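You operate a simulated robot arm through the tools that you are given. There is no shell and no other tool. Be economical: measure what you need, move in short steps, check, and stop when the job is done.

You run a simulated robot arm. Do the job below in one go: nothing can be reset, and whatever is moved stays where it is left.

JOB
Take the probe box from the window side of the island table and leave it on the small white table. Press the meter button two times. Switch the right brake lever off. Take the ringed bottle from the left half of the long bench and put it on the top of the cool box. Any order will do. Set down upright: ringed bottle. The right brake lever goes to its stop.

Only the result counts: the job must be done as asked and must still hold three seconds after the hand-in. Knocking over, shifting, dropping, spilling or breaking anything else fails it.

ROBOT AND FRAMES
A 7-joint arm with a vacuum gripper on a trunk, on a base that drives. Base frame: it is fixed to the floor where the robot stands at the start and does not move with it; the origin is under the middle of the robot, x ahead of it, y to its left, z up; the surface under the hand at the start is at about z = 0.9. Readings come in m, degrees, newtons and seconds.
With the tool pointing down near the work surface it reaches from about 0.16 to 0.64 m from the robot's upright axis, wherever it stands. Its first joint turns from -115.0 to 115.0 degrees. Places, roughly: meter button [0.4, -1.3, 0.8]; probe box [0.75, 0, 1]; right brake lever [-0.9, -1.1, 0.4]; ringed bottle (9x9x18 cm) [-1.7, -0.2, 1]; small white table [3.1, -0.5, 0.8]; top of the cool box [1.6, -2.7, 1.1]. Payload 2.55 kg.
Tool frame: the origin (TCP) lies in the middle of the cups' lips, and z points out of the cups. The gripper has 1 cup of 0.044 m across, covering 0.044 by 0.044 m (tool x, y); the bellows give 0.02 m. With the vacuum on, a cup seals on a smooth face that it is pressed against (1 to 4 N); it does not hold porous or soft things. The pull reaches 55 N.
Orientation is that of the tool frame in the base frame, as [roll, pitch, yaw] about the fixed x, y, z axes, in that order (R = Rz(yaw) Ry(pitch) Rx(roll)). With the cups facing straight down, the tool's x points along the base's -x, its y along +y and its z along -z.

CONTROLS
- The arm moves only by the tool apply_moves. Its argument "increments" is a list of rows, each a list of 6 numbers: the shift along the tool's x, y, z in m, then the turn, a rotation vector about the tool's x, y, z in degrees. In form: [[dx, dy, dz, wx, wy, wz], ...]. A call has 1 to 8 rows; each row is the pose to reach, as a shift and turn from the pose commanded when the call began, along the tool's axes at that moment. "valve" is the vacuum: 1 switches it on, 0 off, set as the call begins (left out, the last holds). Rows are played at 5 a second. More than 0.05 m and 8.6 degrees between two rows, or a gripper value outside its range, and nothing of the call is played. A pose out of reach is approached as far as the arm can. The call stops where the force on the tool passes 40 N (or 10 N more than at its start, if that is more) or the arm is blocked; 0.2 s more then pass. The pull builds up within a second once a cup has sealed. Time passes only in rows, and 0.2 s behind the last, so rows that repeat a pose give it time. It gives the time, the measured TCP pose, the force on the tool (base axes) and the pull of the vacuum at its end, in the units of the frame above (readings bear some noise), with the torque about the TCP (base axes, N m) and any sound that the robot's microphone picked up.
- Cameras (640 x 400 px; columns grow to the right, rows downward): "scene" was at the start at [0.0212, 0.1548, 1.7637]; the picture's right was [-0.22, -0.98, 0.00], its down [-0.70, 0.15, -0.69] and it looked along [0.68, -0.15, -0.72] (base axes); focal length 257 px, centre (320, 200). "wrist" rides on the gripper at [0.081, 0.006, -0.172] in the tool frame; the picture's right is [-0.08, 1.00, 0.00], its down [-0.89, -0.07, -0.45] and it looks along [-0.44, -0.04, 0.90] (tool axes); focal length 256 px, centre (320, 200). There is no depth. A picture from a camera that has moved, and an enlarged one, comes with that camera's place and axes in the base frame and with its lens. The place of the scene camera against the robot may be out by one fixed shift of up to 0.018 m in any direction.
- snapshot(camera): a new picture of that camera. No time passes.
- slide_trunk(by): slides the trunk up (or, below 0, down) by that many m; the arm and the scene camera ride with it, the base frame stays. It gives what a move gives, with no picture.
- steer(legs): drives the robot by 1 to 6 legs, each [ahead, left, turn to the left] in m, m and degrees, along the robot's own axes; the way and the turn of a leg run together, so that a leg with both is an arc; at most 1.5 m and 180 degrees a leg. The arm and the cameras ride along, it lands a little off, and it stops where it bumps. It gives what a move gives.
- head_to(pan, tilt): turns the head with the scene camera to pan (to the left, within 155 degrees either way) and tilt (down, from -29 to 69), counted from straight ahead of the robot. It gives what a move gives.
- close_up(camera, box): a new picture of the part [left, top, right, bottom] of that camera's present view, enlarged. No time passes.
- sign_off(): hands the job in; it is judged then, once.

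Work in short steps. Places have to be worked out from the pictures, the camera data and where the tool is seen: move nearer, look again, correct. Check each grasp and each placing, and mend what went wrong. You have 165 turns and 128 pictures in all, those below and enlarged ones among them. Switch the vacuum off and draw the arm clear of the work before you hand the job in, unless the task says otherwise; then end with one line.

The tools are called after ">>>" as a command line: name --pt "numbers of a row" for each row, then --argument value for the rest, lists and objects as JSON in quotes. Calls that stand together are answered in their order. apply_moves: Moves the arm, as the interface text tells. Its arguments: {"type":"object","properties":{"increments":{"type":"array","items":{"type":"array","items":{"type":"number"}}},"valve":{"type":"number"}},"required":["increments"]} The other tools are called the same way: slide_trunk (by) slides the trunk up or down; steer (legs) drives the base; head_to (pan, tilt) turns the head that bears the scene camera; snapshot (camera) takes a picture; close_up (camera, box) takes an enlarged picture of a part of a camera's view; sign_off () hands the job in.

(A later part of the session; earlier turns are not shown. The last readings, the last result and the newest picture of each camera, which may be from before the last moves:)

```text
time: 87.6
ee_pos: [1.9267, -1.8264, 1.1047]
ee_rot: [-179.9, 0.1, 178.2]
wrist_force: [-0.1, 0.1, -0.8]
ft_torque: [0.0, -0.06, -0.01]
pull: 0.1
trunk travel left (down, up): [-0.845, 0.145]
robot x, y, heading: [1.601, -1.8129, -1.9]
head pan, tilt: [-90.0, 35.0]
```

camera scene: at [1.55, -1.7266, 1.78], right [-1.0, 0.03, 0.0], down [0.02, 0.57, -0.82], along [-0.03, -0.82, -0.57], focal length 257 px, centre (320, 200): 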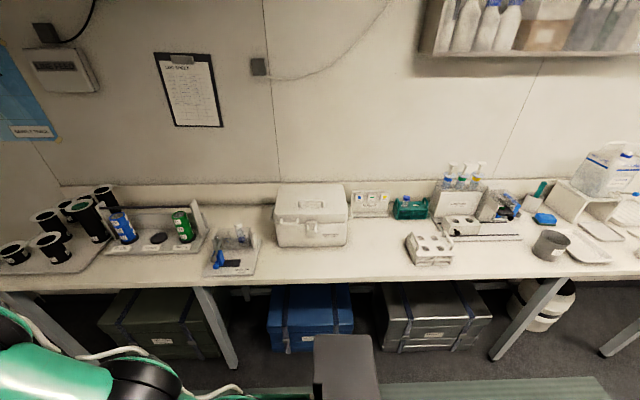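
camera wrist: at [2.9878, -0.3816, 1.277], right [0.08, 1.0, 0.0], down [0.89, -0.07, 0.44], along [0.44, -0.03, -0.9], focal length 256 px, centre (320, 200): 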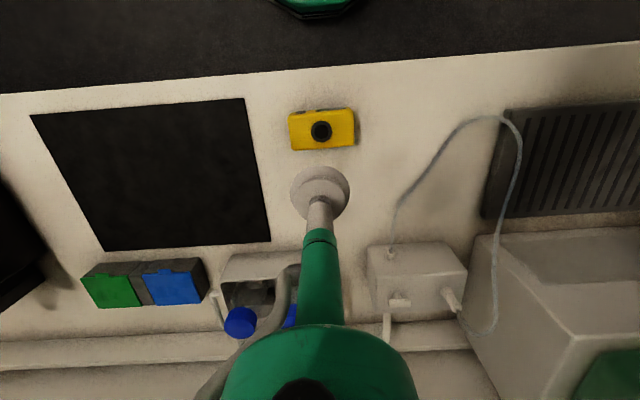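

Lid has a central handle; free strip behind it (about 14 cm deep) around y≈-2.76, x≈1.56, and free back corners. Now I go to the meter: back along the corridor, then turn left to face the table end.

>>> steer --legs '[[-1.2, 0, 2], [0, 0, 90]]'

>>> head_to --pan 0 --tilt 55

>>> snapshot --camera "scene"

>>> snapshot --camera "wrist"

```text
time: 97.5
ee_pos: [0.3922, -1.4676, 1.1051]
ee_rot: [-179.9, 0.1, -89.3]
wrist_force: [0.7, 0.2, -0.2]
ft_torque: [-0.03, 0.0, 0.01]
pull: 0.1
trunk travel left (down, up): [-0.845, 0.145]
robot x, y, heading: [0.3931, -1.7932, 90.4]
head pan, tilt: [-90.0, 35.0]
```

```text
time: 99.2
ee_pos: [0.3916, -1.4672, 1.1046]
ee_rot: [180.0, 0.1, -89.3]
wrist_force: [-0.5, -0.4, 0.1]
ft_torque: [0.01, -0.03, 0.02]
pull: 0.1
trunk travel left (down, up): [-0.845, 0.145]
robot x, y, heading: [0.3921, -1.7927, 90.8]
head pan, tilt: [0.0, 55.0]
```

```text
90 pictures are left
camera scene: at [0.2188, -1.7879, 1.7518], right [1.0, 0.01, 0.0], down [0.01, -0.82, -0.57], along [-0.01, 0.57, -0.82], focal length 257 px, centre (320, 200)
```

scene: 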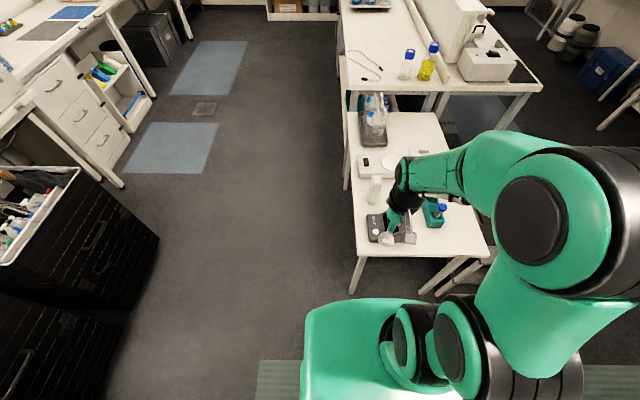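

```text
89 pictures are left
camera wrist: at [0.3869, -1.5488, 1.2769], right [-1.0, 0.07, 0.0], down [0.06, 0.89, 0.45], along [0.03, 0.45, -0.89], focal length 256 px, centre (320, 200)
```

wrist: 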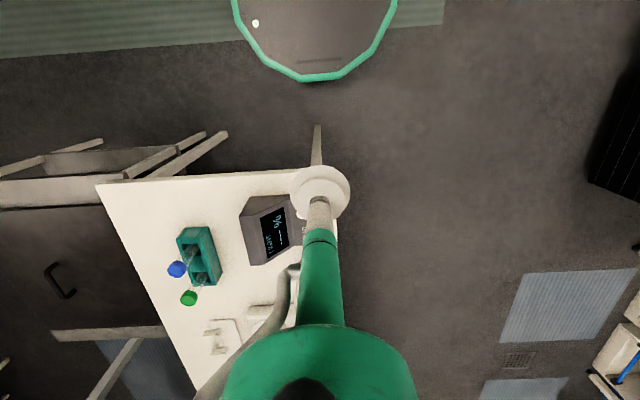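

The cup hides the button; I move the hand sideways for a look.

>>> apply_moves --pt "0 0.045 0 0 0 0" --pt "0 0.09 0 0 0 0" --pt "-0.03 0.12 0 0 0 0"

>>> close_up --camera "wrist" --box '[140, 110, 340, 260]'

>>> close_up --camera "scene" --box '[340, 160, 500, 280]'

```text
time: 100.0
ee_pos: [0.2716, -1.4373, 1.1047]
ee_rot: [-179.9, -0.1, -89.4]
wrist_force: [0.1, 0.8, -0.2]
ft_torque: [-0.04, -0.01, 0.03]
pull: 0.2
trunk travel left (down, up): [-0.845, 0.145]
robot x, y, heading: [0.3911, -1.7887, 90.8]
head pan, tilt: [0.0, 55.0]
```

```text
2.67 times, centred on (240, 185) of wrist
camera zoom: at [0.2655, -1.5176, 1.2766], right [-1.0, 0.07, 0.0], down [0.06, 0.89, 0.44], along [0.03, 0.44, -0.9], focal length 683 px, centre (533, 240)
```

zoom: 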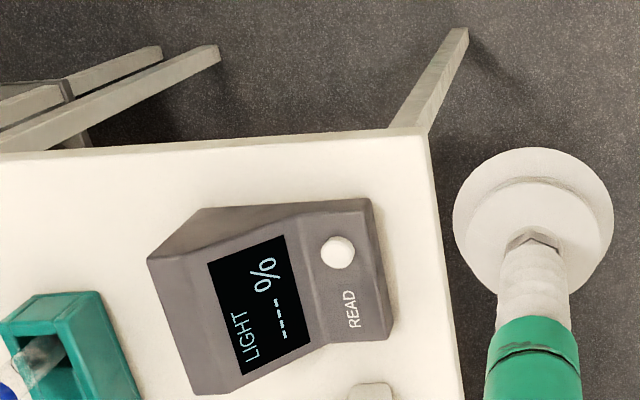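

```text
3.33 times, centred on (420, 220) of scene
camera zoom: at [0.2172, -1.7849, 1.7515], right [1.0, 0.01, 0.0], down [0.01, -0.82, -0.57], along [-0.01, 0.57, -0.82], focal length 856 px, centre (-13, 133)
```

zoom: 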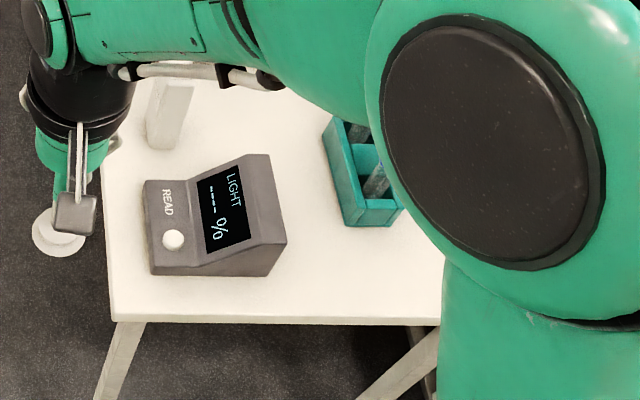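

The white READ button is at about (0.424, -1.305, 0.84). I move above it at safe height.

>>> apply_moves --pt "-0.033 -0.036 0.02 0 0 0" --pt "-0.066 -0.072 0.04 0 0 0" --pt "-0.099 -0.108 0.06 0 0 0" --pt "-0.12 -0.14 0.08 0 0 0" --pt "-0.13 -0.153 0.12 0 0 0" --pt "-0.13 -0.153 0.16 0 0 0" --pt "-0.13 -0.153 0.18 0 0 0" --pt "-0.13 -0.153 0.18 0 0 0"

>>> close_up --camera "scene" --box '[340, 160, 500, 280]'

>>> close_up --camera "wrist" --box '[200, 110, 400, 260]'

```text
refused: row 1 steps farther than a row can; nothing moved
```

```text
3.33 times, centred on (420, 220) of scene
camera zoom: at [0.2172, -1.7849, 1.7515], right [1.0, 0.01, 0.0], down [0.01, -0.82, -0.57], along [-0.01, 0.57, -0.82], focal length 856 px, centre (-13, 133)
```

zoom: 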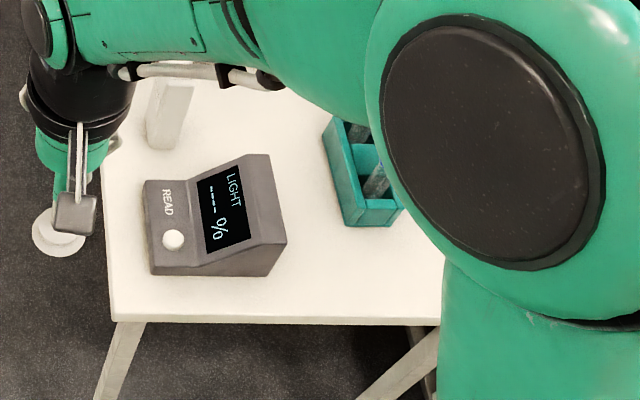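

```text
2.67 times, centred on (300, 185) of wrist
camera zoom: at [0.2655, -1.5176, 1.2766], right [-1.0, 0.07, 0.0], down [0.06, 0.89, 0.44], along [0.03, 0.44, -0.9], focal length 683 px, centre (373, 240)
```

zoom: 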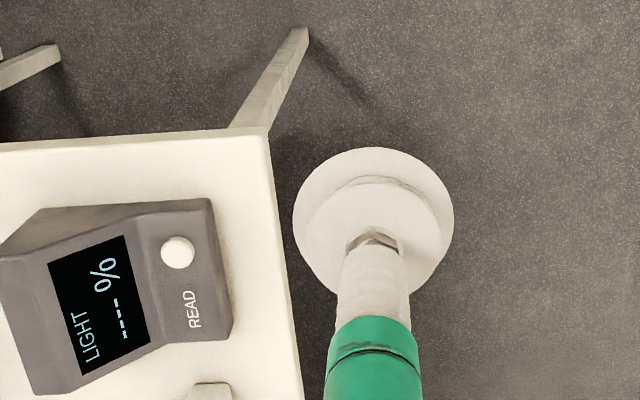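

My row steps were slightly too long; I repeat with shorter ones, in two calls.

>>> apply_moves --pt "-0.026 -0.031 0 0 0 0" --pt "-0.052 -0.062 0 0 0 0" --pt "-0.078 -0.093 0 0 0 0" --pt "-0.104 -0.124 0 0 0 0" --pt "-0.131 -0.154 0 0 0 0" --pt "-0.131 -0.154 0.04 0 0 0" --pt "-0.131 -0.154 0.08 0 0 0" --pt "-0.131 -0.154 0.12 0 0 0"

>>> apply_moves --pt "0 0 0.04 0 0 0" --pt "0 0 0.07 0 0 0" --pt "0 0 0.07 0 0 0"

>>> close_up --camera "scene" --box '[340, 160, 500, 280]'

>>> close_up --camera "wrist" --box '[200, 110, 400, 260]'

```text
time: 101.8
ee_pos: [0.4246, -1.3053, 0.985]
ee_rot: [179.9, 0.1, -89.3]
wrist_force: [-0.6, 0.2, -0.3]
ft_torque: [0.0, 0.01, -0.05]
pull: 0.0
trunk travel left (down, up): [-0.845, 0.145]
robot x, y, heading: [0.3911, -1.7928, 90.8]
head pan, tilt: [0.0, 55.0]
```

```text
time: 102.6
ee_pos: [0.4247, -1.306, 0.9162]
ee_rot: [180.0, 0.1, -89.1]
wrist_force: [-0.5, -0.2, -0.7]
ft_torque: [0.01, 0.02, -0.01]
pull: 0.1
trunk travel left (down, up): [-0.845, 0.145]
robot x, y, heading: [0.3929, -1.7949, 90.5]
head pan, tilt: [0.0, 55.0]
```

```text
3.33 times, centred on (420, 220) of scene
camera zoom: at [0.2187, -1.788, 1.7518], right [1.0, 0.01, 0.0], down [0.01, -0.82, -0.57], along [-0.01, 0.57, -0.82], focal length 856 px, centre (-13, 133)
```

zoom: 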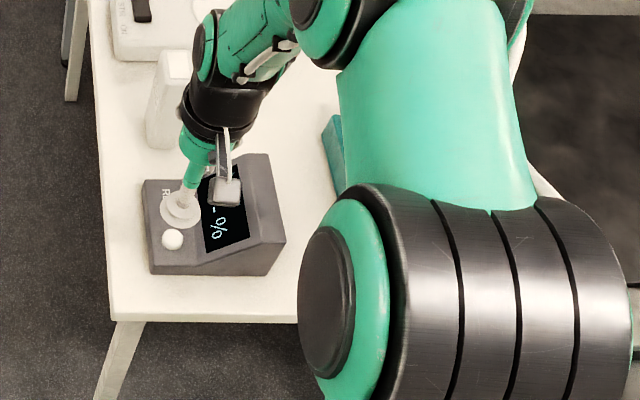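

```text
2.67 times, centred on (300, 185) of wrist
camera zoom: at [0.4193, -1.3877, 1.087], right [-1.0, 0.07, 0.0], down [0.06, 0.89, 0.45], along [0.03, 0.45, -0.89], focal length 683 px, centre (373, 240)
```

zoom: 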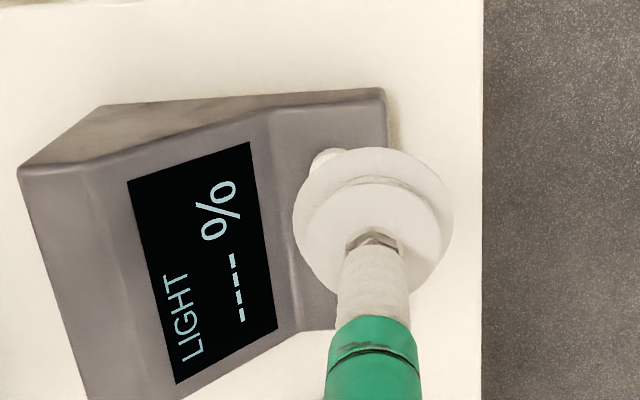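

The two wrist views triangulate the button lower than I assumed: about (0.444, -1.267, 0.76). I shift over that point and look again.

>>> apply_moves --pt "-0.02 -0.01 0 0 0 0" --pt "-0.039 -0.02 0.0 0 0 0" --pt "-0.039 -0.02 0.03 0 0 0" --pt "-0.039 -0.02 0.05 0 0 0" --pt "-0.039 -0.02 0.05 0 0 0"

>>> close_up --camera "scene" --box '[340, 180, 460, 270]'

>>> close_up --camera "wrist" --box '[200, 110, 400, 260]'

```text
time: 103.8
ee_pos: [0.4437, -1.2676, 0.8639]
ee_rot: [-180.0, 0.1, -89.2]
wrist_force: [-0.5, -0.8, 0.0]
ft_torque: [-0.01, 0.01, -0.02]
pull: 0.0
trunk travel left (down, up): [-0.845, 0.145]
robot x, y, heading: [0.3933, -1.793, 90.9]
head pan, tilt: [0.0, 55.0]
```

```text
4.44 times, centred on (400, 225) of scene
camera zoom: at [0.2186, -1.788, 1.7517], right [1.0, 0.01, 0.0], down [0.01, -0.82, -0.57], along [-0.01, 0.57, -0.82], focal length 1141 px, centre (-36, 89)
```

zoom: 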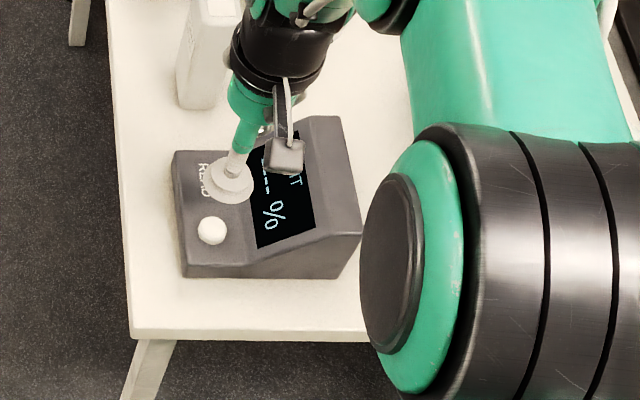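

```text
2.67 times, centred on (300, 185) of wrist
camera zoom: at [0.4383, -1.3479, 1.0363], right [-1.0, 0.07, 0.0], down [0.06, 0.89, 0.45], along [0.03, 0.45, -0.89], focal length 683 px, centre (373, 240)
```

zoom: 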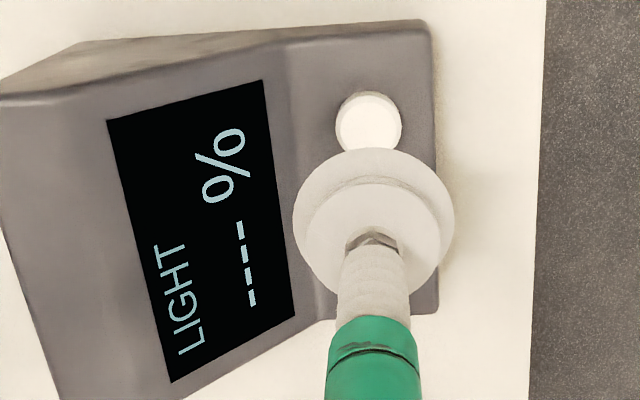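

Button now clearly at (0.446, -1.264), top z≈0.76–0.77. I fine-correct and descend to just above.

>>> apply_moves --pt "-0.003 -0.002 0.03 0 0 0" --pt "-0.003 -0.002 0.06 0 0 0" --pt "-0.003 -0.002 0.075 0 0 0" --pt "-0.003 -0.002 0.075 0 0 0"

>>> close_up --camera "scene" --box '[340, 180, 460, 270]'

>>> close_up --camera "wrist" --box '[200, 110, 400, 260]'

```text
time: 104.8
ee_pos: [0.4465, -1.2626, 0.7892]
ee_rot: [180.0, 0.1, -89.2]
wrist_force: [-0.3, 0.0, -0.4]
ft_torque: [0.01, -0.02, -0.03]
pull: 0.0
trunk travel left (down, up): [-0.845, 0.145]
robot x, y, heading: [0.393, -1.7907, 90.8]
head pan, tilt: [0.0, 55.0]
```

```text
4.44 times, centred on (400, 225) of scene
camera zoom: at [0.2187, -1.788, 1.7517], right [1.0, 0.01, 0.0], down [0.01, -0.82, -0.57], along [-0.01, 0.57, -0.82], focal length 1141 px, centre (-36, 89)
```

zoom: 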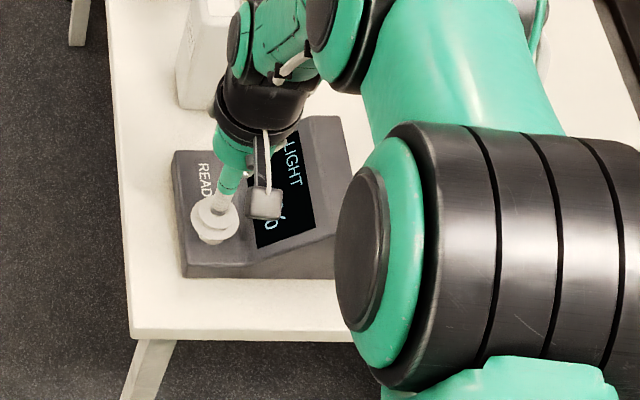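

```text
2.67 times, centred on (300, 185) of wrist
camera zoom: at [0.4402, -1.3445, 0.9618], right [-1.0, 0.07, 0.0], down [0.06, 0.89, 0.45], along [0.03, 0.45, -0.89], focal length 683 px, centre (373, 240)
```

zoom: 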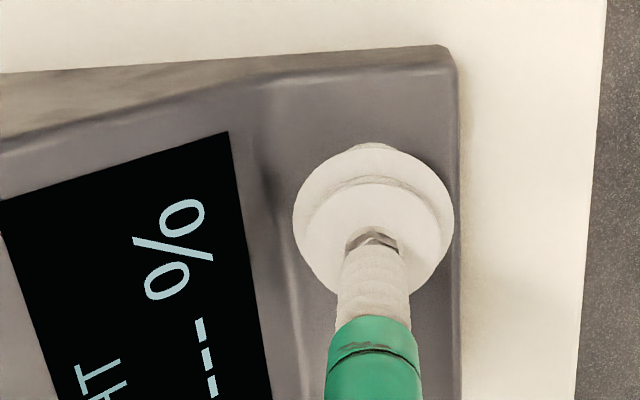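

Aligned over the button, ~2 cm above. I press down slowly and watch force/sound.

>>> apply_moves --pt "0 0 0.008 0 0 0" --pt "0 0 0.014 0 0 0" --pt "0 0 0.018 0 0 0" --pt "0 0 0.022 0 0 0"

```text
time: 105.8
ee_pos: [0.4469, -1.2627, 0.7686]
ee_rot: [179.9, 0.1, -89.3]
wrist_force: [-0.5, 0.8, 0.7]
ft_torque: [0.02, 0.05, -0.02]
pull: 0.1
trunk travel left (down, up): [-0.845, 0.145]
robot x, y, heading: [0.3944, -1.7951, 90.4]
head pan, tilt: [0.0, 55.0]
```

No contact yet; I continue in 3 mm steps.

>>> apply_moves --pt "0 0 0.003 0 0 0" --pt "0 0 0.006 0 0 0" --pt "0 0 0.009 0 0 0"

>>> close_up --camera "wrist" --box '[200, 110, 400, 260]'

```text
time: 106.6
ee_pos: [0.4457, -1.2635, 0.7591]
ee_rot: [180.0, 0.2, -89.3]
wrist_force: [0.4, -0.2, 2.7]
ft_torque: [-0.03, 0.03, 0.02]
pull: 0.0
trunk travel left (down, up): [-0.845, 0.145]
robot x, y, heading: [0.3903, -1.7914, 90.9]
head pan, tilt: [0.0, 55.0]
```

```text
2.67 times, centred on (300, 185) of wrist
camera zoom: at [0.4405, -1.3446, 0.9313], right [-1.0, 0.07, 0.0], down [0.06, 0.89, 0.45], along [0.03, 0.45, -0.89], focal length 683 px, centre (373, 240)
```

zoom: 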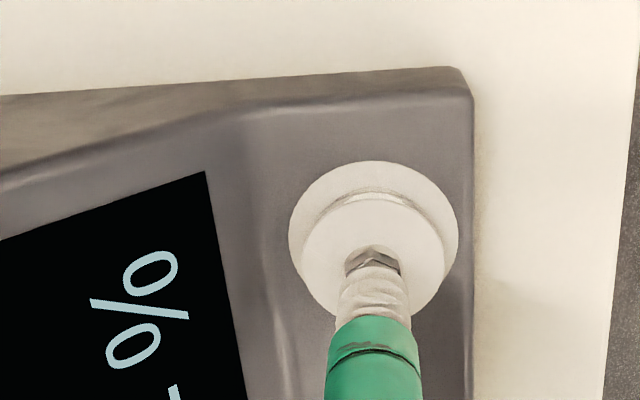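

Contact began (2.7 N). I press on in 2 mm steps until a click.

>>> apply_moves --pt "0 0 0.002 0 0 0" --pt "0 0 0.004 0 0 0" --pt "0 0 0.005 0 0 0"

```text
time: 107.4
ee_pos: [0.4456, -1.2636, 0.7547]
ee_rot: [-180.0, 0.1, -89.3]
wrist_force: [-0.8, -0.3, 4.5]
ft_torque: [0.01, 0.01, -0.03]
pull: 0.0
trunk travel left (down, up): [-0.845, 0.145]
robot x, y, heading: [0.3943, -1.7917, 90.6]
head pan, tilt: [0.0, 55.0]
```

Force rises slowly, no click yet; a little further.

>>> apply_moves --pt "0 0 0.003 0 0 0" --pt "0 0 0.006 0 0 0" --pt "0 0 0.006 0 0 0"

```text
time: 108.2
ee_pos: [0.4461, -1.2633, 0.7497]
ee_rot: [180.0, 0.2, -89.3]
wrist_force: [0.9, -1.0, 13.4]
ft_torque: [0.02, 0.03, 0.04]
pull: 0.1
trunk travel left (down, up): [-0.845, 0.145]
robot x, y, heading: [0.397, -1.7934, 90.8]
head pan, tilt: [0.0, 55.0]
```

13 N now; I check the display before pressing further.

>>> snapshot --camera "wrist"

>>> apply_moves --pt "0 0 0.003 0 0 0" --pt "0 0 0.004 0 0 0"

```text
77 pictures are left
camera wrist: at [0.4405, -1.3449, 0.9212], right [-1.0, 0.07, 0.0], down [0.06, 0.89, 0.45], along [0.03, 0.45, -0.89], focal length 256 px, centre (320, 200)
```

wrist: 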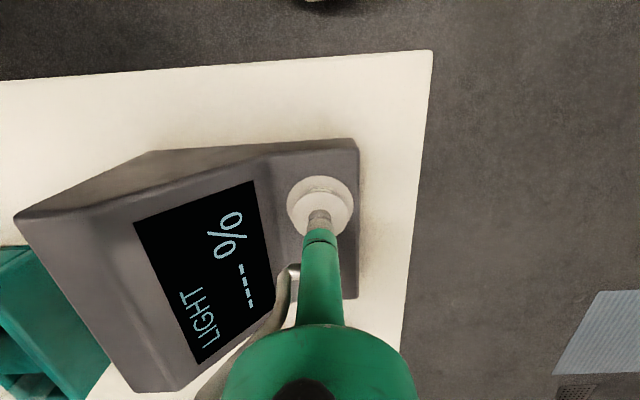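

```text
time: 109.0
ee_pos: [0.4456, -1.2607, 0.7495]
ee_rot: [-179.9, 0.5, -89.3]
wrist_force: [-1.5, -10.2, 24.6]
ft_torque: [0.37, -0.03, -0.04]
pull: 0.0
trunk travel left (down, up): [-0.845, 0.145]
robot x, y, heading: [0.394, -1.7905, 91.0]
head pan, tilt: [0.0, 55.0]
stopped in row 2: the force on the tool passed its limit at 41 N (the readings are from after the stop); the commanded pose is now the measured one
```

No click at 41 N. I lift to look at the display and the button.

>>> apply_moves --pt "0 0 -0.01 0 0 0" --pt "0 0 -0.03 0 0 0" --pt "0 0 -0.05 0 0 0"

>>> snapshot --camera "wrist"

>>> close_up --camera "scene" --box '[340, 180, 460, 270]'

```text
time: 109.8
ee_pos: [0.4475, -1.2614, 0.7964]
ee_rot: [-180.0, 0.4, -89.2]
wrist_force: [0.3, -0.7, 0.0]
ft_torque: [-0.01, -0.01, -0.01]
pull: 0.0
trunk travel left (down, up): [-0.845, 0.145]
robot x, y, heading: [0.392, -1.7934, 90.7]
head pan, tilt: [0.0, 55.0]
```

```text
76 pictures are left
camera wrist: at [0.4412, -1.3429, 0.967], right [-1.0, 0.07, 0.0], down [0.06, 0.89, 0.45], along [0.03, 0.45, -0.89], focal length 256 px, centre (320, 200)
```

wrist: 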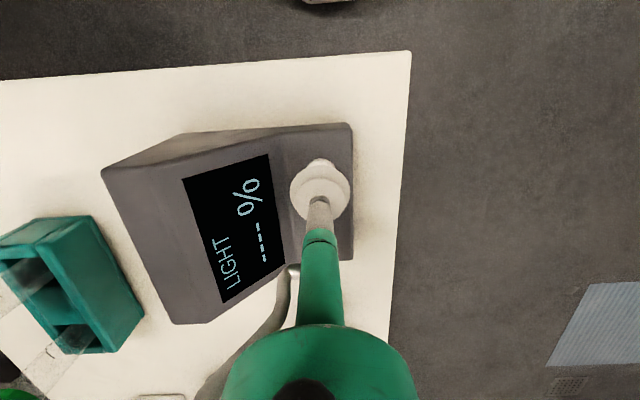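

```text
4.44 times, centred on (400, 225) of scene
camera zoom: at [0.2186, -1.788, 1.7516], right [1.0, 0.01, 0.0], down [0.01, -0.82, -0.57], along [-0.01, 0.57, -0.82], focal length 1141 px, centre (-36, 89)
```

zoom: 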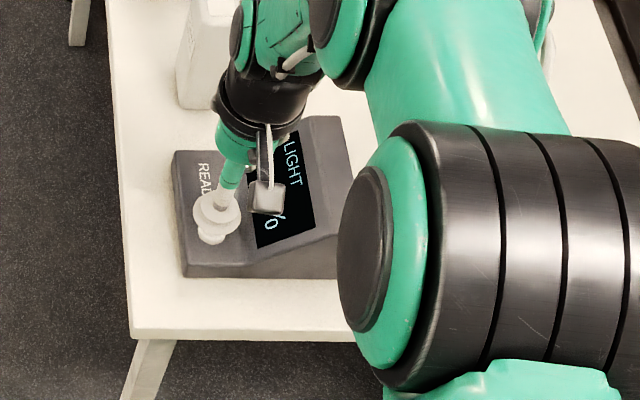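

No display change, so the lip likely rested on the housing around the small button (cup hollow). I'll offset the cup 2 cm toward -y so its lip itself sits on the button, and press gently.

>>> apply_moves --pt "0.022 0.002 0 0 0 0" --pt "0.022 0.002 0.018 0 0 0" --pt "0.022 0.002 0.018 0 0 0"

>>> close_up --camera "wrist" --box '[240, 120, 400, 240]'

```text
time: 110.6
ee_pos: [0.4442, -1.2833, 0.779]
ee_rot: [179.9, 0.4, -89.3]
wrist_force: [0.0, 0.3, -0.5]
ft_torque: [0.02, -0.02, 0.04]
pull: 0.1
trunk travel left (down, up): [-0.845, 0.145]
robot x, y, heading: [0.3932, -1.793, 90.8]
head pan, tilt: [0.0, 55.0]
```

```text
3.33 times, centred on (320, 180) of wrist
camera zoom: at [0.4392, -1.3649, 0.9492], right [-1.0, 0.07, 0.0], down [0.06, 0.89, 0.45], along [0.03, 0.45, -0.89], focal length 853 px, centre (320, 267)
```

zoom: 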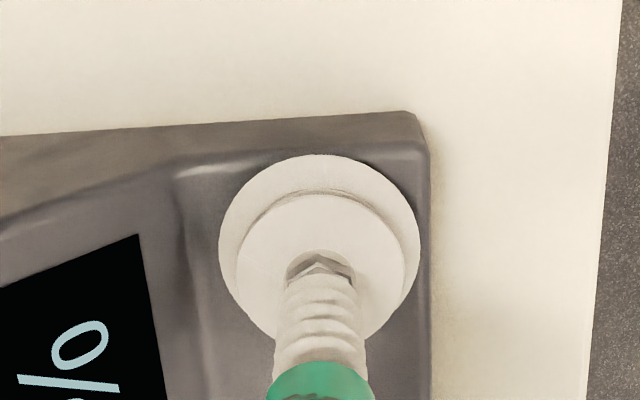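

Positioned. I press down stepwise from z=0.779.

>>> apply_moves --pt "0 0 0.006 0 0 0" --pt "0 0 0.012 0 0 0" --pt "0 0 0.016 0 0 0"

>>> apply_moves --pt "0 0 0.004 0 0 0" --pt "0 0 0.008 0 0 0"

```text
time: 111.4
ee_pos: [0.4461, -1.2828, 0.7631]
ee_rot: [180.0, 0.5, -89.4]
wrist_force: [0.4, -0.2, 3.2]
ft_torque: [0.05, -0.03, 0.01]
pull: 0.0
trunk travel left (down, up): [-0.845, 0.145]
robot x, y, heading: [0.3934, -1.792, 90.6]
head pan, tilt: [0.0, 55.0]
```

```text
time: 112.0
ee_pos: [0.4442, -1.2821, 0.7562]
ee_rot: [-180.0, 0.5, -89.3]
wrist_force: [0.1, 0.1, 5.3]
ft_torque: [0.01, -0.03, 0.02]
pull: 0.1
trunk travel left (down, up): [-0.845, 0.145]
robot x, y, heading: [0.3957, -1.7918, 90.6]
head pan, tilt: [0.0, 55.0]
heard: click
```

A click was heard at 5 N: that is one press. I lift fully to let it release, then press the same way again.

>>> apply_moves --pt "0 0 -0.012 0 0 0" --pt "0 0 -0.026 0 0 0" --pt "0 0 -0.03 0 0 0" --pt "0 0 -0.03 0 0 0"

>>> close_up --camera "wrist" --box '[180, 120, 400, 260]'

>>> apply_moves --pt "0 0 0.012 0 0 0" --pt "0 0 0.022 0 0 0" --pt "0 0 0.027 0 0 0" --pt "0 0 0.03 0 0 0" --pt "0 0 0.031 0 0 0"

```text
time: 113.0
ee_pos: [0.4443, -1.2849, 0.784]
ee_rot: [180.0, 0.3, -89.3]
wrist_force: [-0.1, -0.2, 0.1]
ft_torque: [-0.01, -0.01, 0.01]
pull: 0.0
trunk travel left (down, up): [-0.845, 0.145]
robot x, y, heading: [0.3944, -1.7917, 90.5]
head pan, tilt: [0.0, 55.0]
```

```text
2.86 times, centred on (290, 190) of wrist
camera zoom: at [0.4392, -1.3654, 0.9556], right [-1.0, 0.07, 0.0], down [0.06, 0.89, 0.45], along [0.03, 0.45, -0.89], focal length 731 px, centre (406, 229)
```

zoom: 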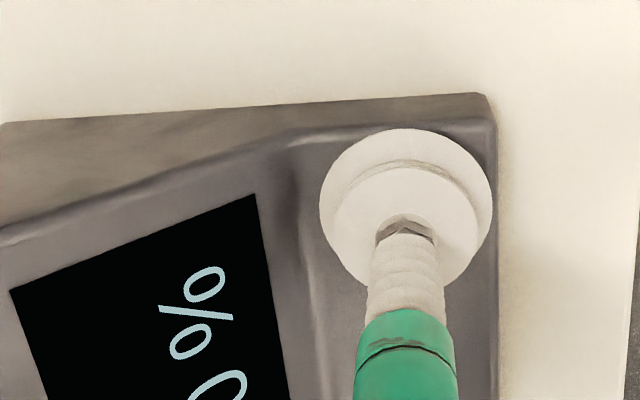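

```text
time: 114.2
ee_pos: [0.4448, -1.2823, 0.7525]
ee_rot: [-180.0, 0.5, -89.3]
wrist_force: [0.6, 1.3, 6.9]
ft_torque: [0.0, -0.01, -0.01]
pull: 0.0
trunk travel left (down, up): [-0.845, 0.145]
robot x, y, heading: [0.3951, -1.79, 90.9]
head pan, tilt: [0.0, 55.0]
heard: click
```

Second click heard, and the display changed after the first one. I lift away and retract.

>>> apply_moves --pt "0 0 -0.03 0 0 0" --pt "0 0 -0.07 0 0 0" --pt "0.0 0 -0.11 0 0 0" --pt "0.03 0 -0.15 0 0 0" --pt "0.06 0 -0.19 0 0 0" --pt "0.09 0 -0.23 0 0 0" --pt "0.12 0 -0.27 0 0 0" --pt "0.15 0 -0.31 0 0 0"

>>> close_up --camera "scene" --box '[340, 160, 500, 280]'

>>> head_to --pan 70 --tilt 35

>>> snapshot --camera "scene"

```text
time: 116.0
ee_pos: [0.4454, -1.4369, 1.064]
ee_rot: [-180.0, 0.4, -89.3]
wrist_force: [-0.4, 0.1, 0.4]
ft_torque: [0.03, -0.01, 0.0]
pull: 0.1
trunk travel left (down, up): [-0.845, 0.145]
robot x, y, heading: [0.3934, -1.7912, 90.7]
head pan, tilt: [0.0, 55.0]
```

```text
3.33 times, centred on (420, 220) of scene
camera zoom: at [0.2183, -1.7912, 1.7517], right [1.0, 0.01, 0.0], down [0.01, -0.82, -0.57], along [-0.01, 0.57, -0.82], focal length 856 px, centre (-13, 133)
```

zoom: 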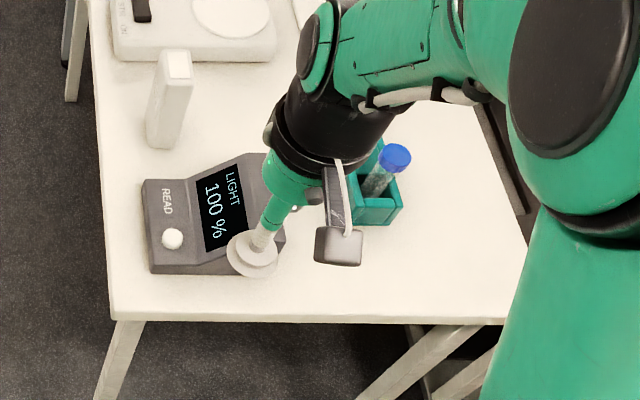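

```text
time: 117.4
ee_pos: [0.4459, -1.4352, 1.0619]
ee_rot: [-180.0, 0.4, -89.3]
wrist_force: [0.4, -0.3, -1.0]
ft_torque: [-0.01, 0.0, 0.03]
pull: 0.1
trunk travel left (down, up): [-0.845, 0.145]
robot x, y, heading: [0.3917, -1.7946, 90.6]
head pan, tilt: [70.0, 35.0]
```

```text
71 pictures are left
camera scene: at [0.1365, -1.8311, 1.78], right [0.33, 0.94, 0.0], down [0.54, -0.19, -0.82], along [-0.77, 0.27, -0.57], focal length 257 px, centre (320, 200)
```

scene: 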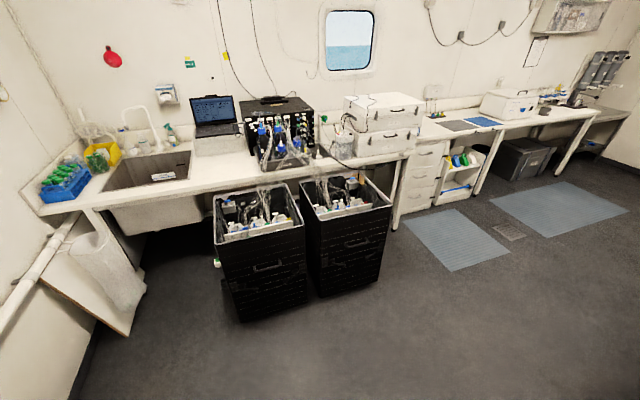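

Display shows 100 %. Now I zoom in on the carts to find the brake levers.

>>> close_up --camera "scene" --box '[210, 170, 400, 320]'

```text
2.67 times, centred on (305, 245) of scene
camera zoom: at [0.1365, -1.8311, 1.78], right [0.33, 0.94, 0.0], down [0.54, -0.19, -0.82], along [-0.77, 0.27, -0.57], focal length 685 px, centre (360, 80)
```

zoom: 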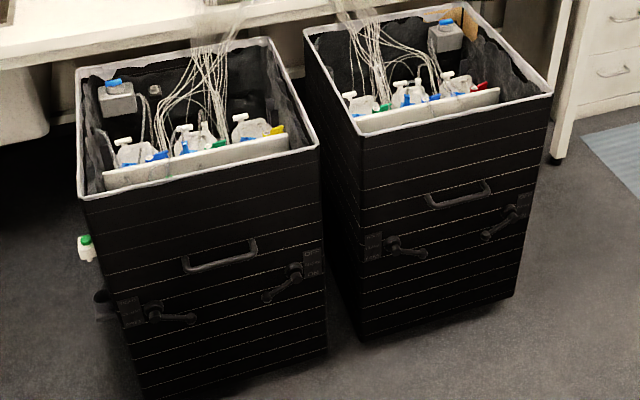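

The right lever of the right cart is near (-0.93, -1.04, 0.45), matching the hint. I drive over to face the cart front.

>>> steer --legs '[[0, 0.65, 0], [0.74, 0, 0], [0, 0, 89]]'

>>> head_to --pan 0 --tilt 50

>>> snapshot --camera "scene"

```text
time: 128.4
ee_pos: [-0.6238, -0.9867, 1.0632]
ee_rot: [-180.0, 0.3, -1.3]
wrist_force: [0.3, 0.6, -0.3]
ft_torque: [0.01, 0.0, -0.03]
pull: 0.0
trunk travel left (down, up): [-0.845, 0.145]
robot x, y, heading: [-0.2661, -1.0517, 178.9]
head pan, tilt: [70.0, 35.0]
```

```text
time: 129.9
ee_pos: [-0.6232, -0.9856, 1.063]
ee_rot: [-180.0, 0.4, -1.2]
wrist_force: [-0.2, 0.1, 0.6]
ft_torque: [0.01, -0.01, -0.02]
pull: 0.2
trunk travel left (down, up): [-0.845, 0.145]
robot x, y, heading: [-0.2683, -1.0474, 179.0]
head pan, tilt: [0.0, 50.0]
```

```text
69 pictures are left
camera scene: at [-0.2857, -1.2326, 1.7583], right [0.02, 1.0, 0.0], down [0.77, -0.02, -0.64], along [-0.64, 0.01, -0.77], focal length 257 px, centre (320, 200)
```

scene: 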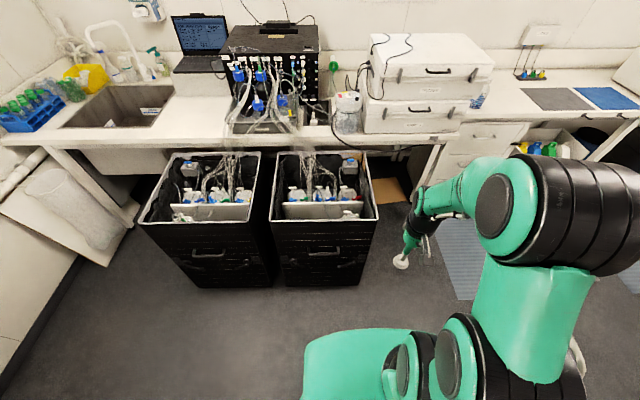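

I lower the trunk for a flatter view on the levers; the hand hangs free in front of the cart.

>>> slide_trunk --by -0.5

>>> head_to --pan 5 --tilt 45

>>> close_up --camera "scene" --box '[200, 80, 440, 260]'

```text
refused: -0.5 is not a number from -0.4 to 0.4
```

```text
time: 130.5
ee_pos: [-0.6238, -0.986, 1.0635]
ee_rot: [-179.9, 0.4, -1.1]
wrist_force: [-0.1, -0.2, -0.1]
ft_torque: [0.0, 0.01, -0.01]
pull: 0.0
trunk travel left (down, up): [-0.845, 0.145]
robot x, y, heading: [-0.2687, -1.0558, 178.8]
head pan, tilt: [5.0, 45.0]
```

```text
2.22 times, centred on (320, 170) of scene
camera zoom: at [-0.2899, -1.2395, 1.7651], right [-0.07, 1.0, 0.0], down [0.71, 0.05, -0.71], along [-0.71, -0.05, -0.71], focal length 570 px, centre (320, 267)
```

zoom: 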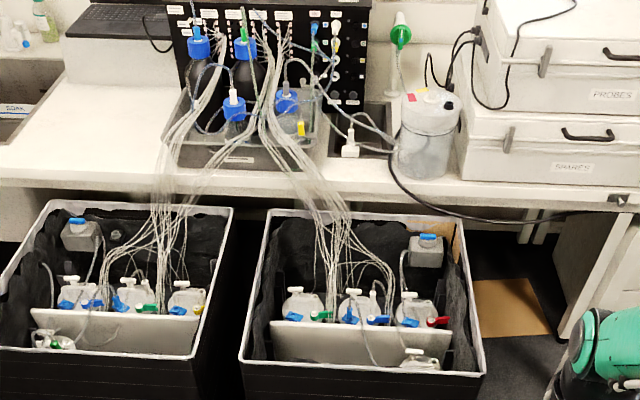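

The trunk limit is 0.4 per call; I lower in one 0.4 step and look.

>>> slide_trunk --by -0.4

>>> snapshot --camera "scene"

>>> snapshot --camera "wrist"

```text
time: 134.3
ee_pos: [-0.6236, -0.9859, 0.6632]
ee_rot: [-180.0, 0.4, -1.2]
wrist_force: [0.9, 0.1, -1.2]
ft_torque: [-0.01, 0.0, -0.02]
pull: 0.1
trunk travel left (down, up): [-0.445, 0.545]
robot x, y, heading: [-0.2662, -1.0545, 178.8]
head pan, tilt: [5.0, 45.0]
```

```text
67 pictures are left
camera scene: at [-0.2898, -1.2395, 1.3652], right [-0.07, 1.0, 0.0], down [0.71, 0.05, -0.71], along [-0.71, -0.05, -0.71], focal length 257 px, centre (320, 200)
```

scene: 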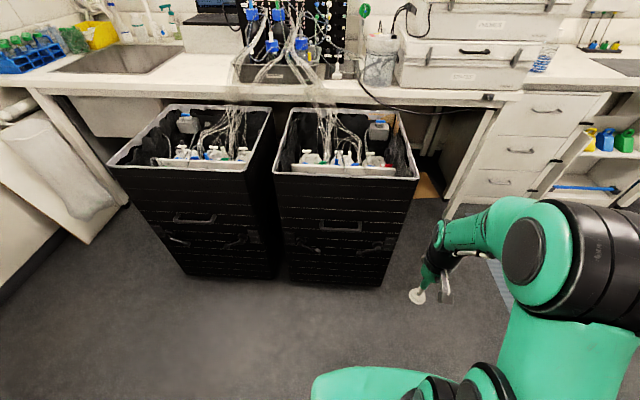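

```text
66 pictures are left
camera wrist: at [-0.5428, -0.9949, 0.8342], right [-0.1, -0.99, 0.0], down [-0.89, 0.09, 0.45], along [-0.45, 0.05, -0.89], focal length 256 px, centre (320, 200)
```

wrist: 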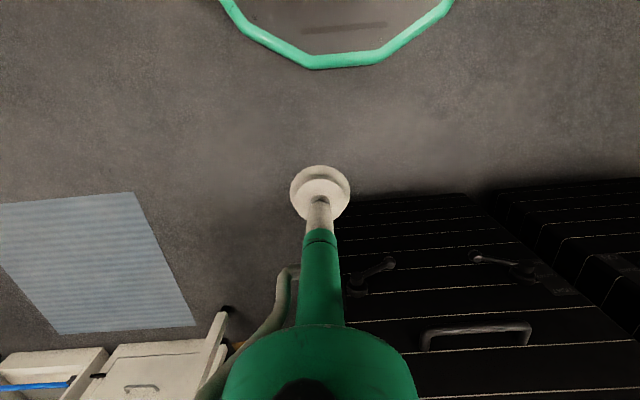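

The levers are visible in both cameras; I enlarge them.

>>> close_up --camera "scene" --box '[270, 190, 430, 290]'

>>> close_up --camera "wrist" --box '[330, 220, 490, 320]'

```text
4.00 times, centred on (350, 240) of scene
camera zoom: at [-0.2898, -1.2395, 1.3652], right [-0.07, 1.0, 0.0], down [0.71, 0.05, -0.71], along [-0.71, -0.05, -0.71], focal length 1027 px, centre (200, 40)
```

zoom: 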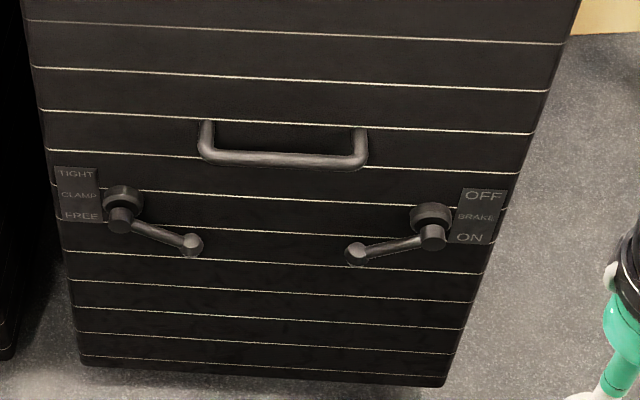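

```text
4.00 times, centred on (410, 270) of wrist
camera zoom: at [-0.5428, -0.9949, 0.8342], right [-0.1, -0.99, 0.0], down [-0.89, 0.09, 0.45], along [-0.45, 0.05, -0.89], focal length 1024 px, centre (-40, -80)
```

zoom: 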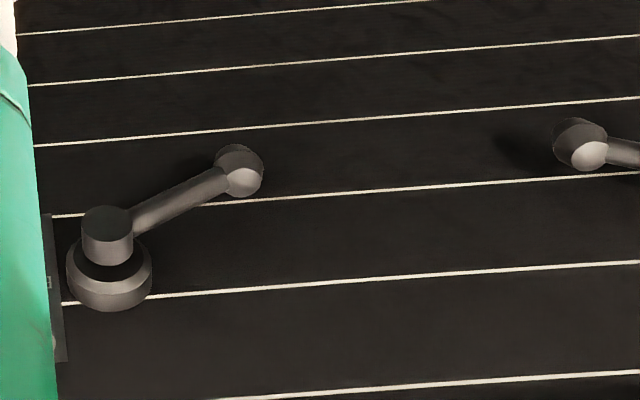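

Labels read: BRAKE OFF at top, ON at bottom; the lever (pivot ≈(-0.95,-1.03,0.42), knob ≈(-0.944,-1.109,0.385)) points down, so I must raise the knob. Plan: back off, turn the tool horizontal (pointing at the cart), put it under the knob and lift.

>>> steer --legs '[[-0.2, 0, 1]]'

>>> apply_moves --pt "-0.03 0.012 0 0 -8.4 0" --pt "-0.06 0.024 0 0 -16.8 0" --pt "-0.09 0.036 0 0 -25.2 0" --pt "-0.12 0.048 0 0 -33.6 0" --pt "-0.15 0.06 0 0 -42 0" --pt "-0.18 0.072 0 0 -50.4 0" --pt "-0.21 0.084 0 0 -58.8 0" --pt "-0.24 0.096 0 0 -67.2 0"

>>> snapshot --camera "scene"

```text
time: 135.9
ee_pos: [-0.4253, -0.9951, 0.6633]
ee_rot: [180.0, 0.4, -0.1]
wrist_force: [-0.2, 0.2, -0.1]
ft_torque: [0.0, 0.01, -0.03]
pull: 0.0
trunk travel left (down, up): [-0.445, 0.545]
robot x, y, heading: [-0.0661, -1.0528, 180.0]
head pan, tilt: [5.0, 45.0]
```

```text
time: 137.8
ee_pos: [-0.6655, -1.0926, 0.6633]
ee_rot: [-179.9, 67.6, 0.1]
wrist_force: [0.2, -0.1, -0.7]
ft_torque: [-0.02, -0.03, -0.02]
pull: 0.1
out of reach, approached as far as the arm can: row 4
trunk travel left (down, up): [-0.445, 0.545]
robot x, y, heading: [-0.0682, -1.0513, 180.2]
head pan, tilt: [5.0, 45.0]
```

```text
63 pictures are left
camera scene: at [-0.0873, -1.2425, 1.3652], right [-0.08, 1.0, 0.0], down [0.7, 0.06, -0.71], along [-0.7, -0.06, -0.71], focal length 257 px, centre (320, 200)
```

scene: 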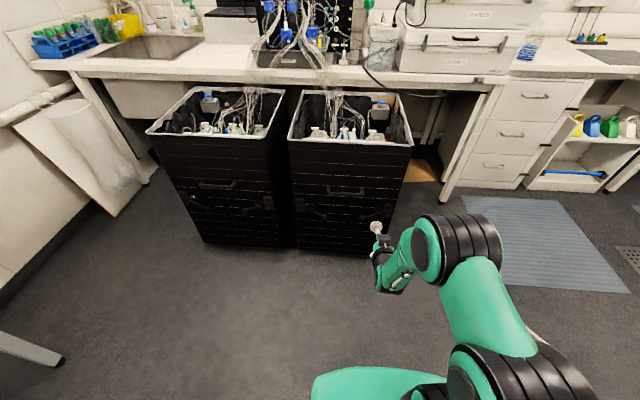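

Good. I complete the rotation to horizontal, then lower the trunk so the tool is at z≈0.34.

>>> apply_moves --pt "0 0 0 0 -7.5 0" --pt "0 0 0 0 -15 0" --pt "0 0 0 0 -22.3 0" --pt "0 0 0 0 -22.3 0"

>>> slide_trunk --by -0.33

>>> snapshot --camera "wrist"

>>> snapshot --camera "scene"

```text
time: 138.8
ee_pos: [-0.6653, -1.0904, 0.6638]
ee_rot: [-145.1, 89.9, 34.8]
wrist_force: [-0.5, 0.0, -0.3]
ft_torque: [0.03, 0.01, 0.01]
pull: 0.1
trunk travel left (down, up): [-0.445, 0.545]
robot x, y, heading: [-0.0681, -1.0552, 179.5]
head pan, tilt: [5.0, 45.0]
```

```text
time: 142.0
ee_pos: [-0.6654, -1.0901, 0.3344]
ee_rot: [-166.3, 90.0, 13.6]
wrist_force: [-0.7, 0.0, -0.3]
ft_torque: [-0.01, -0.01, 0.0]
pull: 0.0
trunk travel left (down, up): [-0.115, 0.875]
robot x, y, heading: [-0.07, -1.0524, 179.6]
head pan, tilt: [5.0, 45.0]
```

```text
62 pictures are left
camera wrist: at [-0.4934, -1.098, 0.253], right [0.0, -1.0, 0.08], down [0.44, 0.07, 0.89], along [-0.9, 0.04, 0.44], focal length 256 px, centre (320, 200)
```

wrist: 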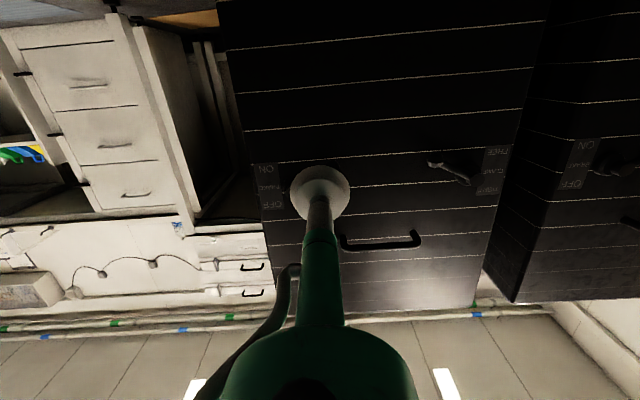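

```text
61 pictures are left
camera scene: at [-0.087, -1.2423, 1.0352], right [-0.08, 1.0, 0.0], down [0.7, 0.06, -0.71], along [-0.7, -0.06, -0.71], focal length 257 px, centre (320, 200)
```

scene: 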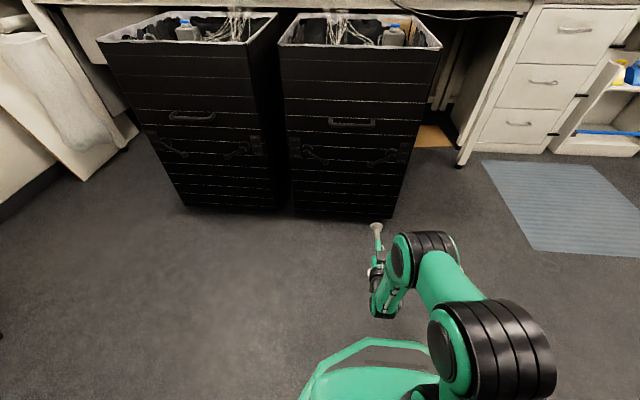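

Tool is horizontal at z=0.334, just under knob level. I drive ahead 0.2 m with a small left shift to line up with y≈-1.108.

>>> steer --legs '[[0.2, 0.017, 0]]'

>>> close_up --camera "scene" --box '[270, 130, 470, 290]'

>>> snapshot --camera "wrist"

```text
time: 143.6
ee_pos: [-0.8665, -1.1065, 0.3344]
ee_rot: [-166.5, 89.9, 13.2]
wrist_force: [-0.7, 0.3, -0.6]
ft_torque: [0.01, 0.01, -0.01]
pull: 0.0
trunk travel left (down, up): [-0.115, 0.875]
robot x, y, heading: [-0.2664, -1.0725, 179.7]
head pan, tilt: [5.0, 45.0]
```

```text
2.50 times, centred on (370, 210) of scene
camera zoom: at [-0.2876, -1.2587, 1.0352], right [-0.08, 1.0, 0.0], down [0.7, 0.06, -0.71], along [-0.7, -0.06, -0.71], focal length 642 px, centre (195, 175)
```

zoom: 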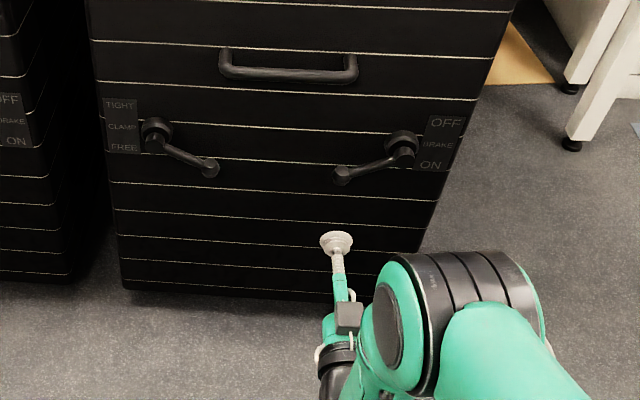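

```text
59 pictures are left
camera wrist: at [-0.6939, -1.1139, 0.2529], right [0.0, -1.0, 0.08], down [0.44, 0.07, 0.89], along [-0.9, 0.04, 0.44], focal length 256 px, centre (320, 200)
```

wrist: 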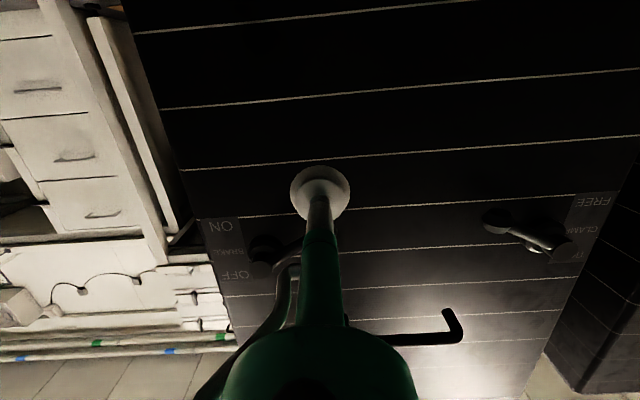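

Aligned under the knob. I advance the tool 9 cm so the cup goes beneath the knob.

>>> apply_moves --pt "0 0 0.03 0 0 0" --pt "0 0 0.06 0 0 0" --pt "0 0 0.09 0 0 0" --pt "0 0 0.09 0 0 0"

>>> close_up --camera "scene" --box '[300, 150, 440, 250]'

```text
time: 144.6
ee_pos: [-0.9562, -1.1063, 0.3331]
ee_rot: [-169.2, 89.7, 10.5]
wrist_force: [1.1, 0.3, 0.5]
ft_torque: [-0.01, -0.01, 0.01]
pull: 0.1
trunk travel left (down, up): [-0.115, 0.875]
robot x, y, heading: [-0.2686, -1.0693, 179.6]
head pan, tilt: [5.0, 45.0]
```

```text
4.00 times, centred on (370, 200) of scene
camera zoom: at [-0.2877, -1.2588, 1.0351], right [-0.08, 1.0, 0.0], down [0.7, 0.06, -0.71], along [-0.7, -0.06, -0.71], focal length 1027 px, centre (120, 200)
```

zoom: 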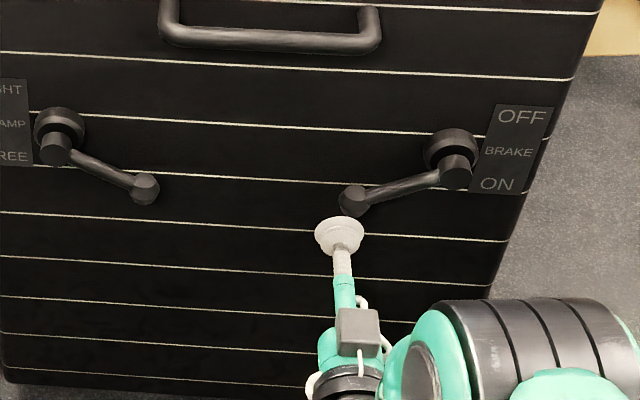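

The cup sits right below the knob. I shift 8 mm toward the hub and lift slowly, monitoring force.

>>> apply_moves --pt "0 -0.008 0 0 0 0" --pt "-0.012 -0.008 0 0 0 0" --pt "-0.024 -0.008 0 0 0 0" --pt "-0.036 -0.008 0 0 0 0" --pt "-0.046 -0.008 0 0 0 0"

>>> close_up --camera "scene" --box '[300, 150, 440, 250]'

```text
time: 145.8
ee_pos: [-0.9571, -1.099, 0.3806]
ee_rot: [-157.9, 89.9, 21.8]
wrist_force: [0.6, 0.1, -0.4]
ft_torque: [0.0, -0.01, -0.05]
pull: 0.0
trunk travel left (down, up): [-0.115, 0.875]
robot x, y, heading: [-0.2676, -1.0733, 179.7]
head pan, tilt: [5.0, 45.0]
```

```text
4.00 times, centred on (370, 200) of scene
camera zoom: at [-0.2876, -1.2587, 1.0352], right [-0.08, 1.0, 0.0], down [0.7, 0.06, -0.71], along [-0.7, -0.06, -0.71], focal length 1027 px, centre (120, 200)
```

zoom: 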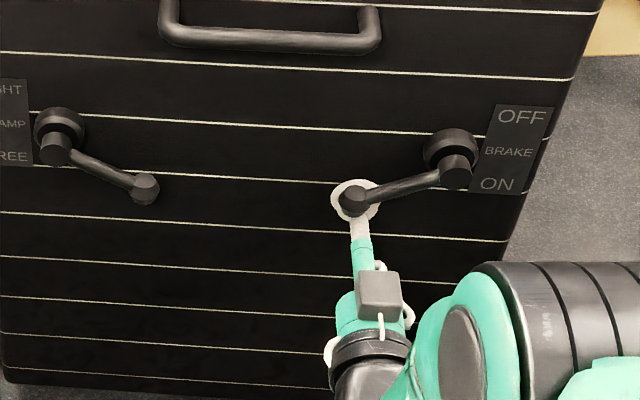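

Force still zero: the lip has gone just behind the knob and the stem is right under it. I continue lifting carefully.

>>> apply_moves --pt "-0.008 0 0 0 0 0" --pt "-0.016 0 0 0 0 0" --pt "-0.024 0 0 0 0 0"

>>> close_up --camera "scene" --box '[300, 150, 440, 250]'

```text
time: 146.6
ee_pos: [-0.9562, -1.0986, 0.4045]
ee_rot: [-155.8, 89.8, 24.0]
wrist_force: [0.7, -0.6, -0.5]
ft_torque: [0.0, 0.08, 0.01]
pull: 0.0
trunk travel left (down, up): [-0.115, 0.875]
robot x, y, heading: [-0.2656, -1.0695, 180.0]
head pan, tilt: [5.0, 45.0]
```

```text
4.00 times, centred on (370, 200) of scene
camera zoom: at [-0.2877, -1.2587, 1.0352], right [-0.08, 1.0, 0.0], down [0.7, 0.06, -0.71], along [-0.7, -0.06, -0.71], focal length 1027 px, centre (120, 200)
```

zoom: 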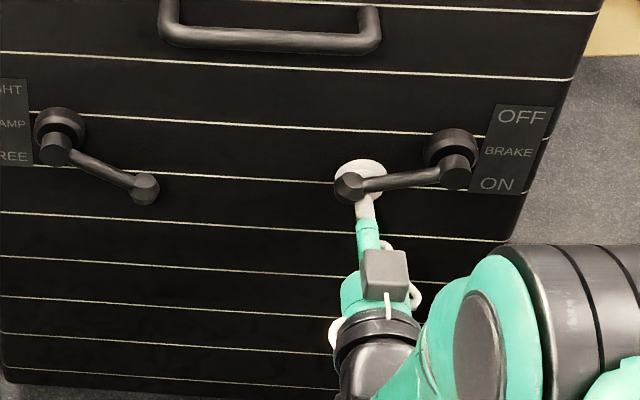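

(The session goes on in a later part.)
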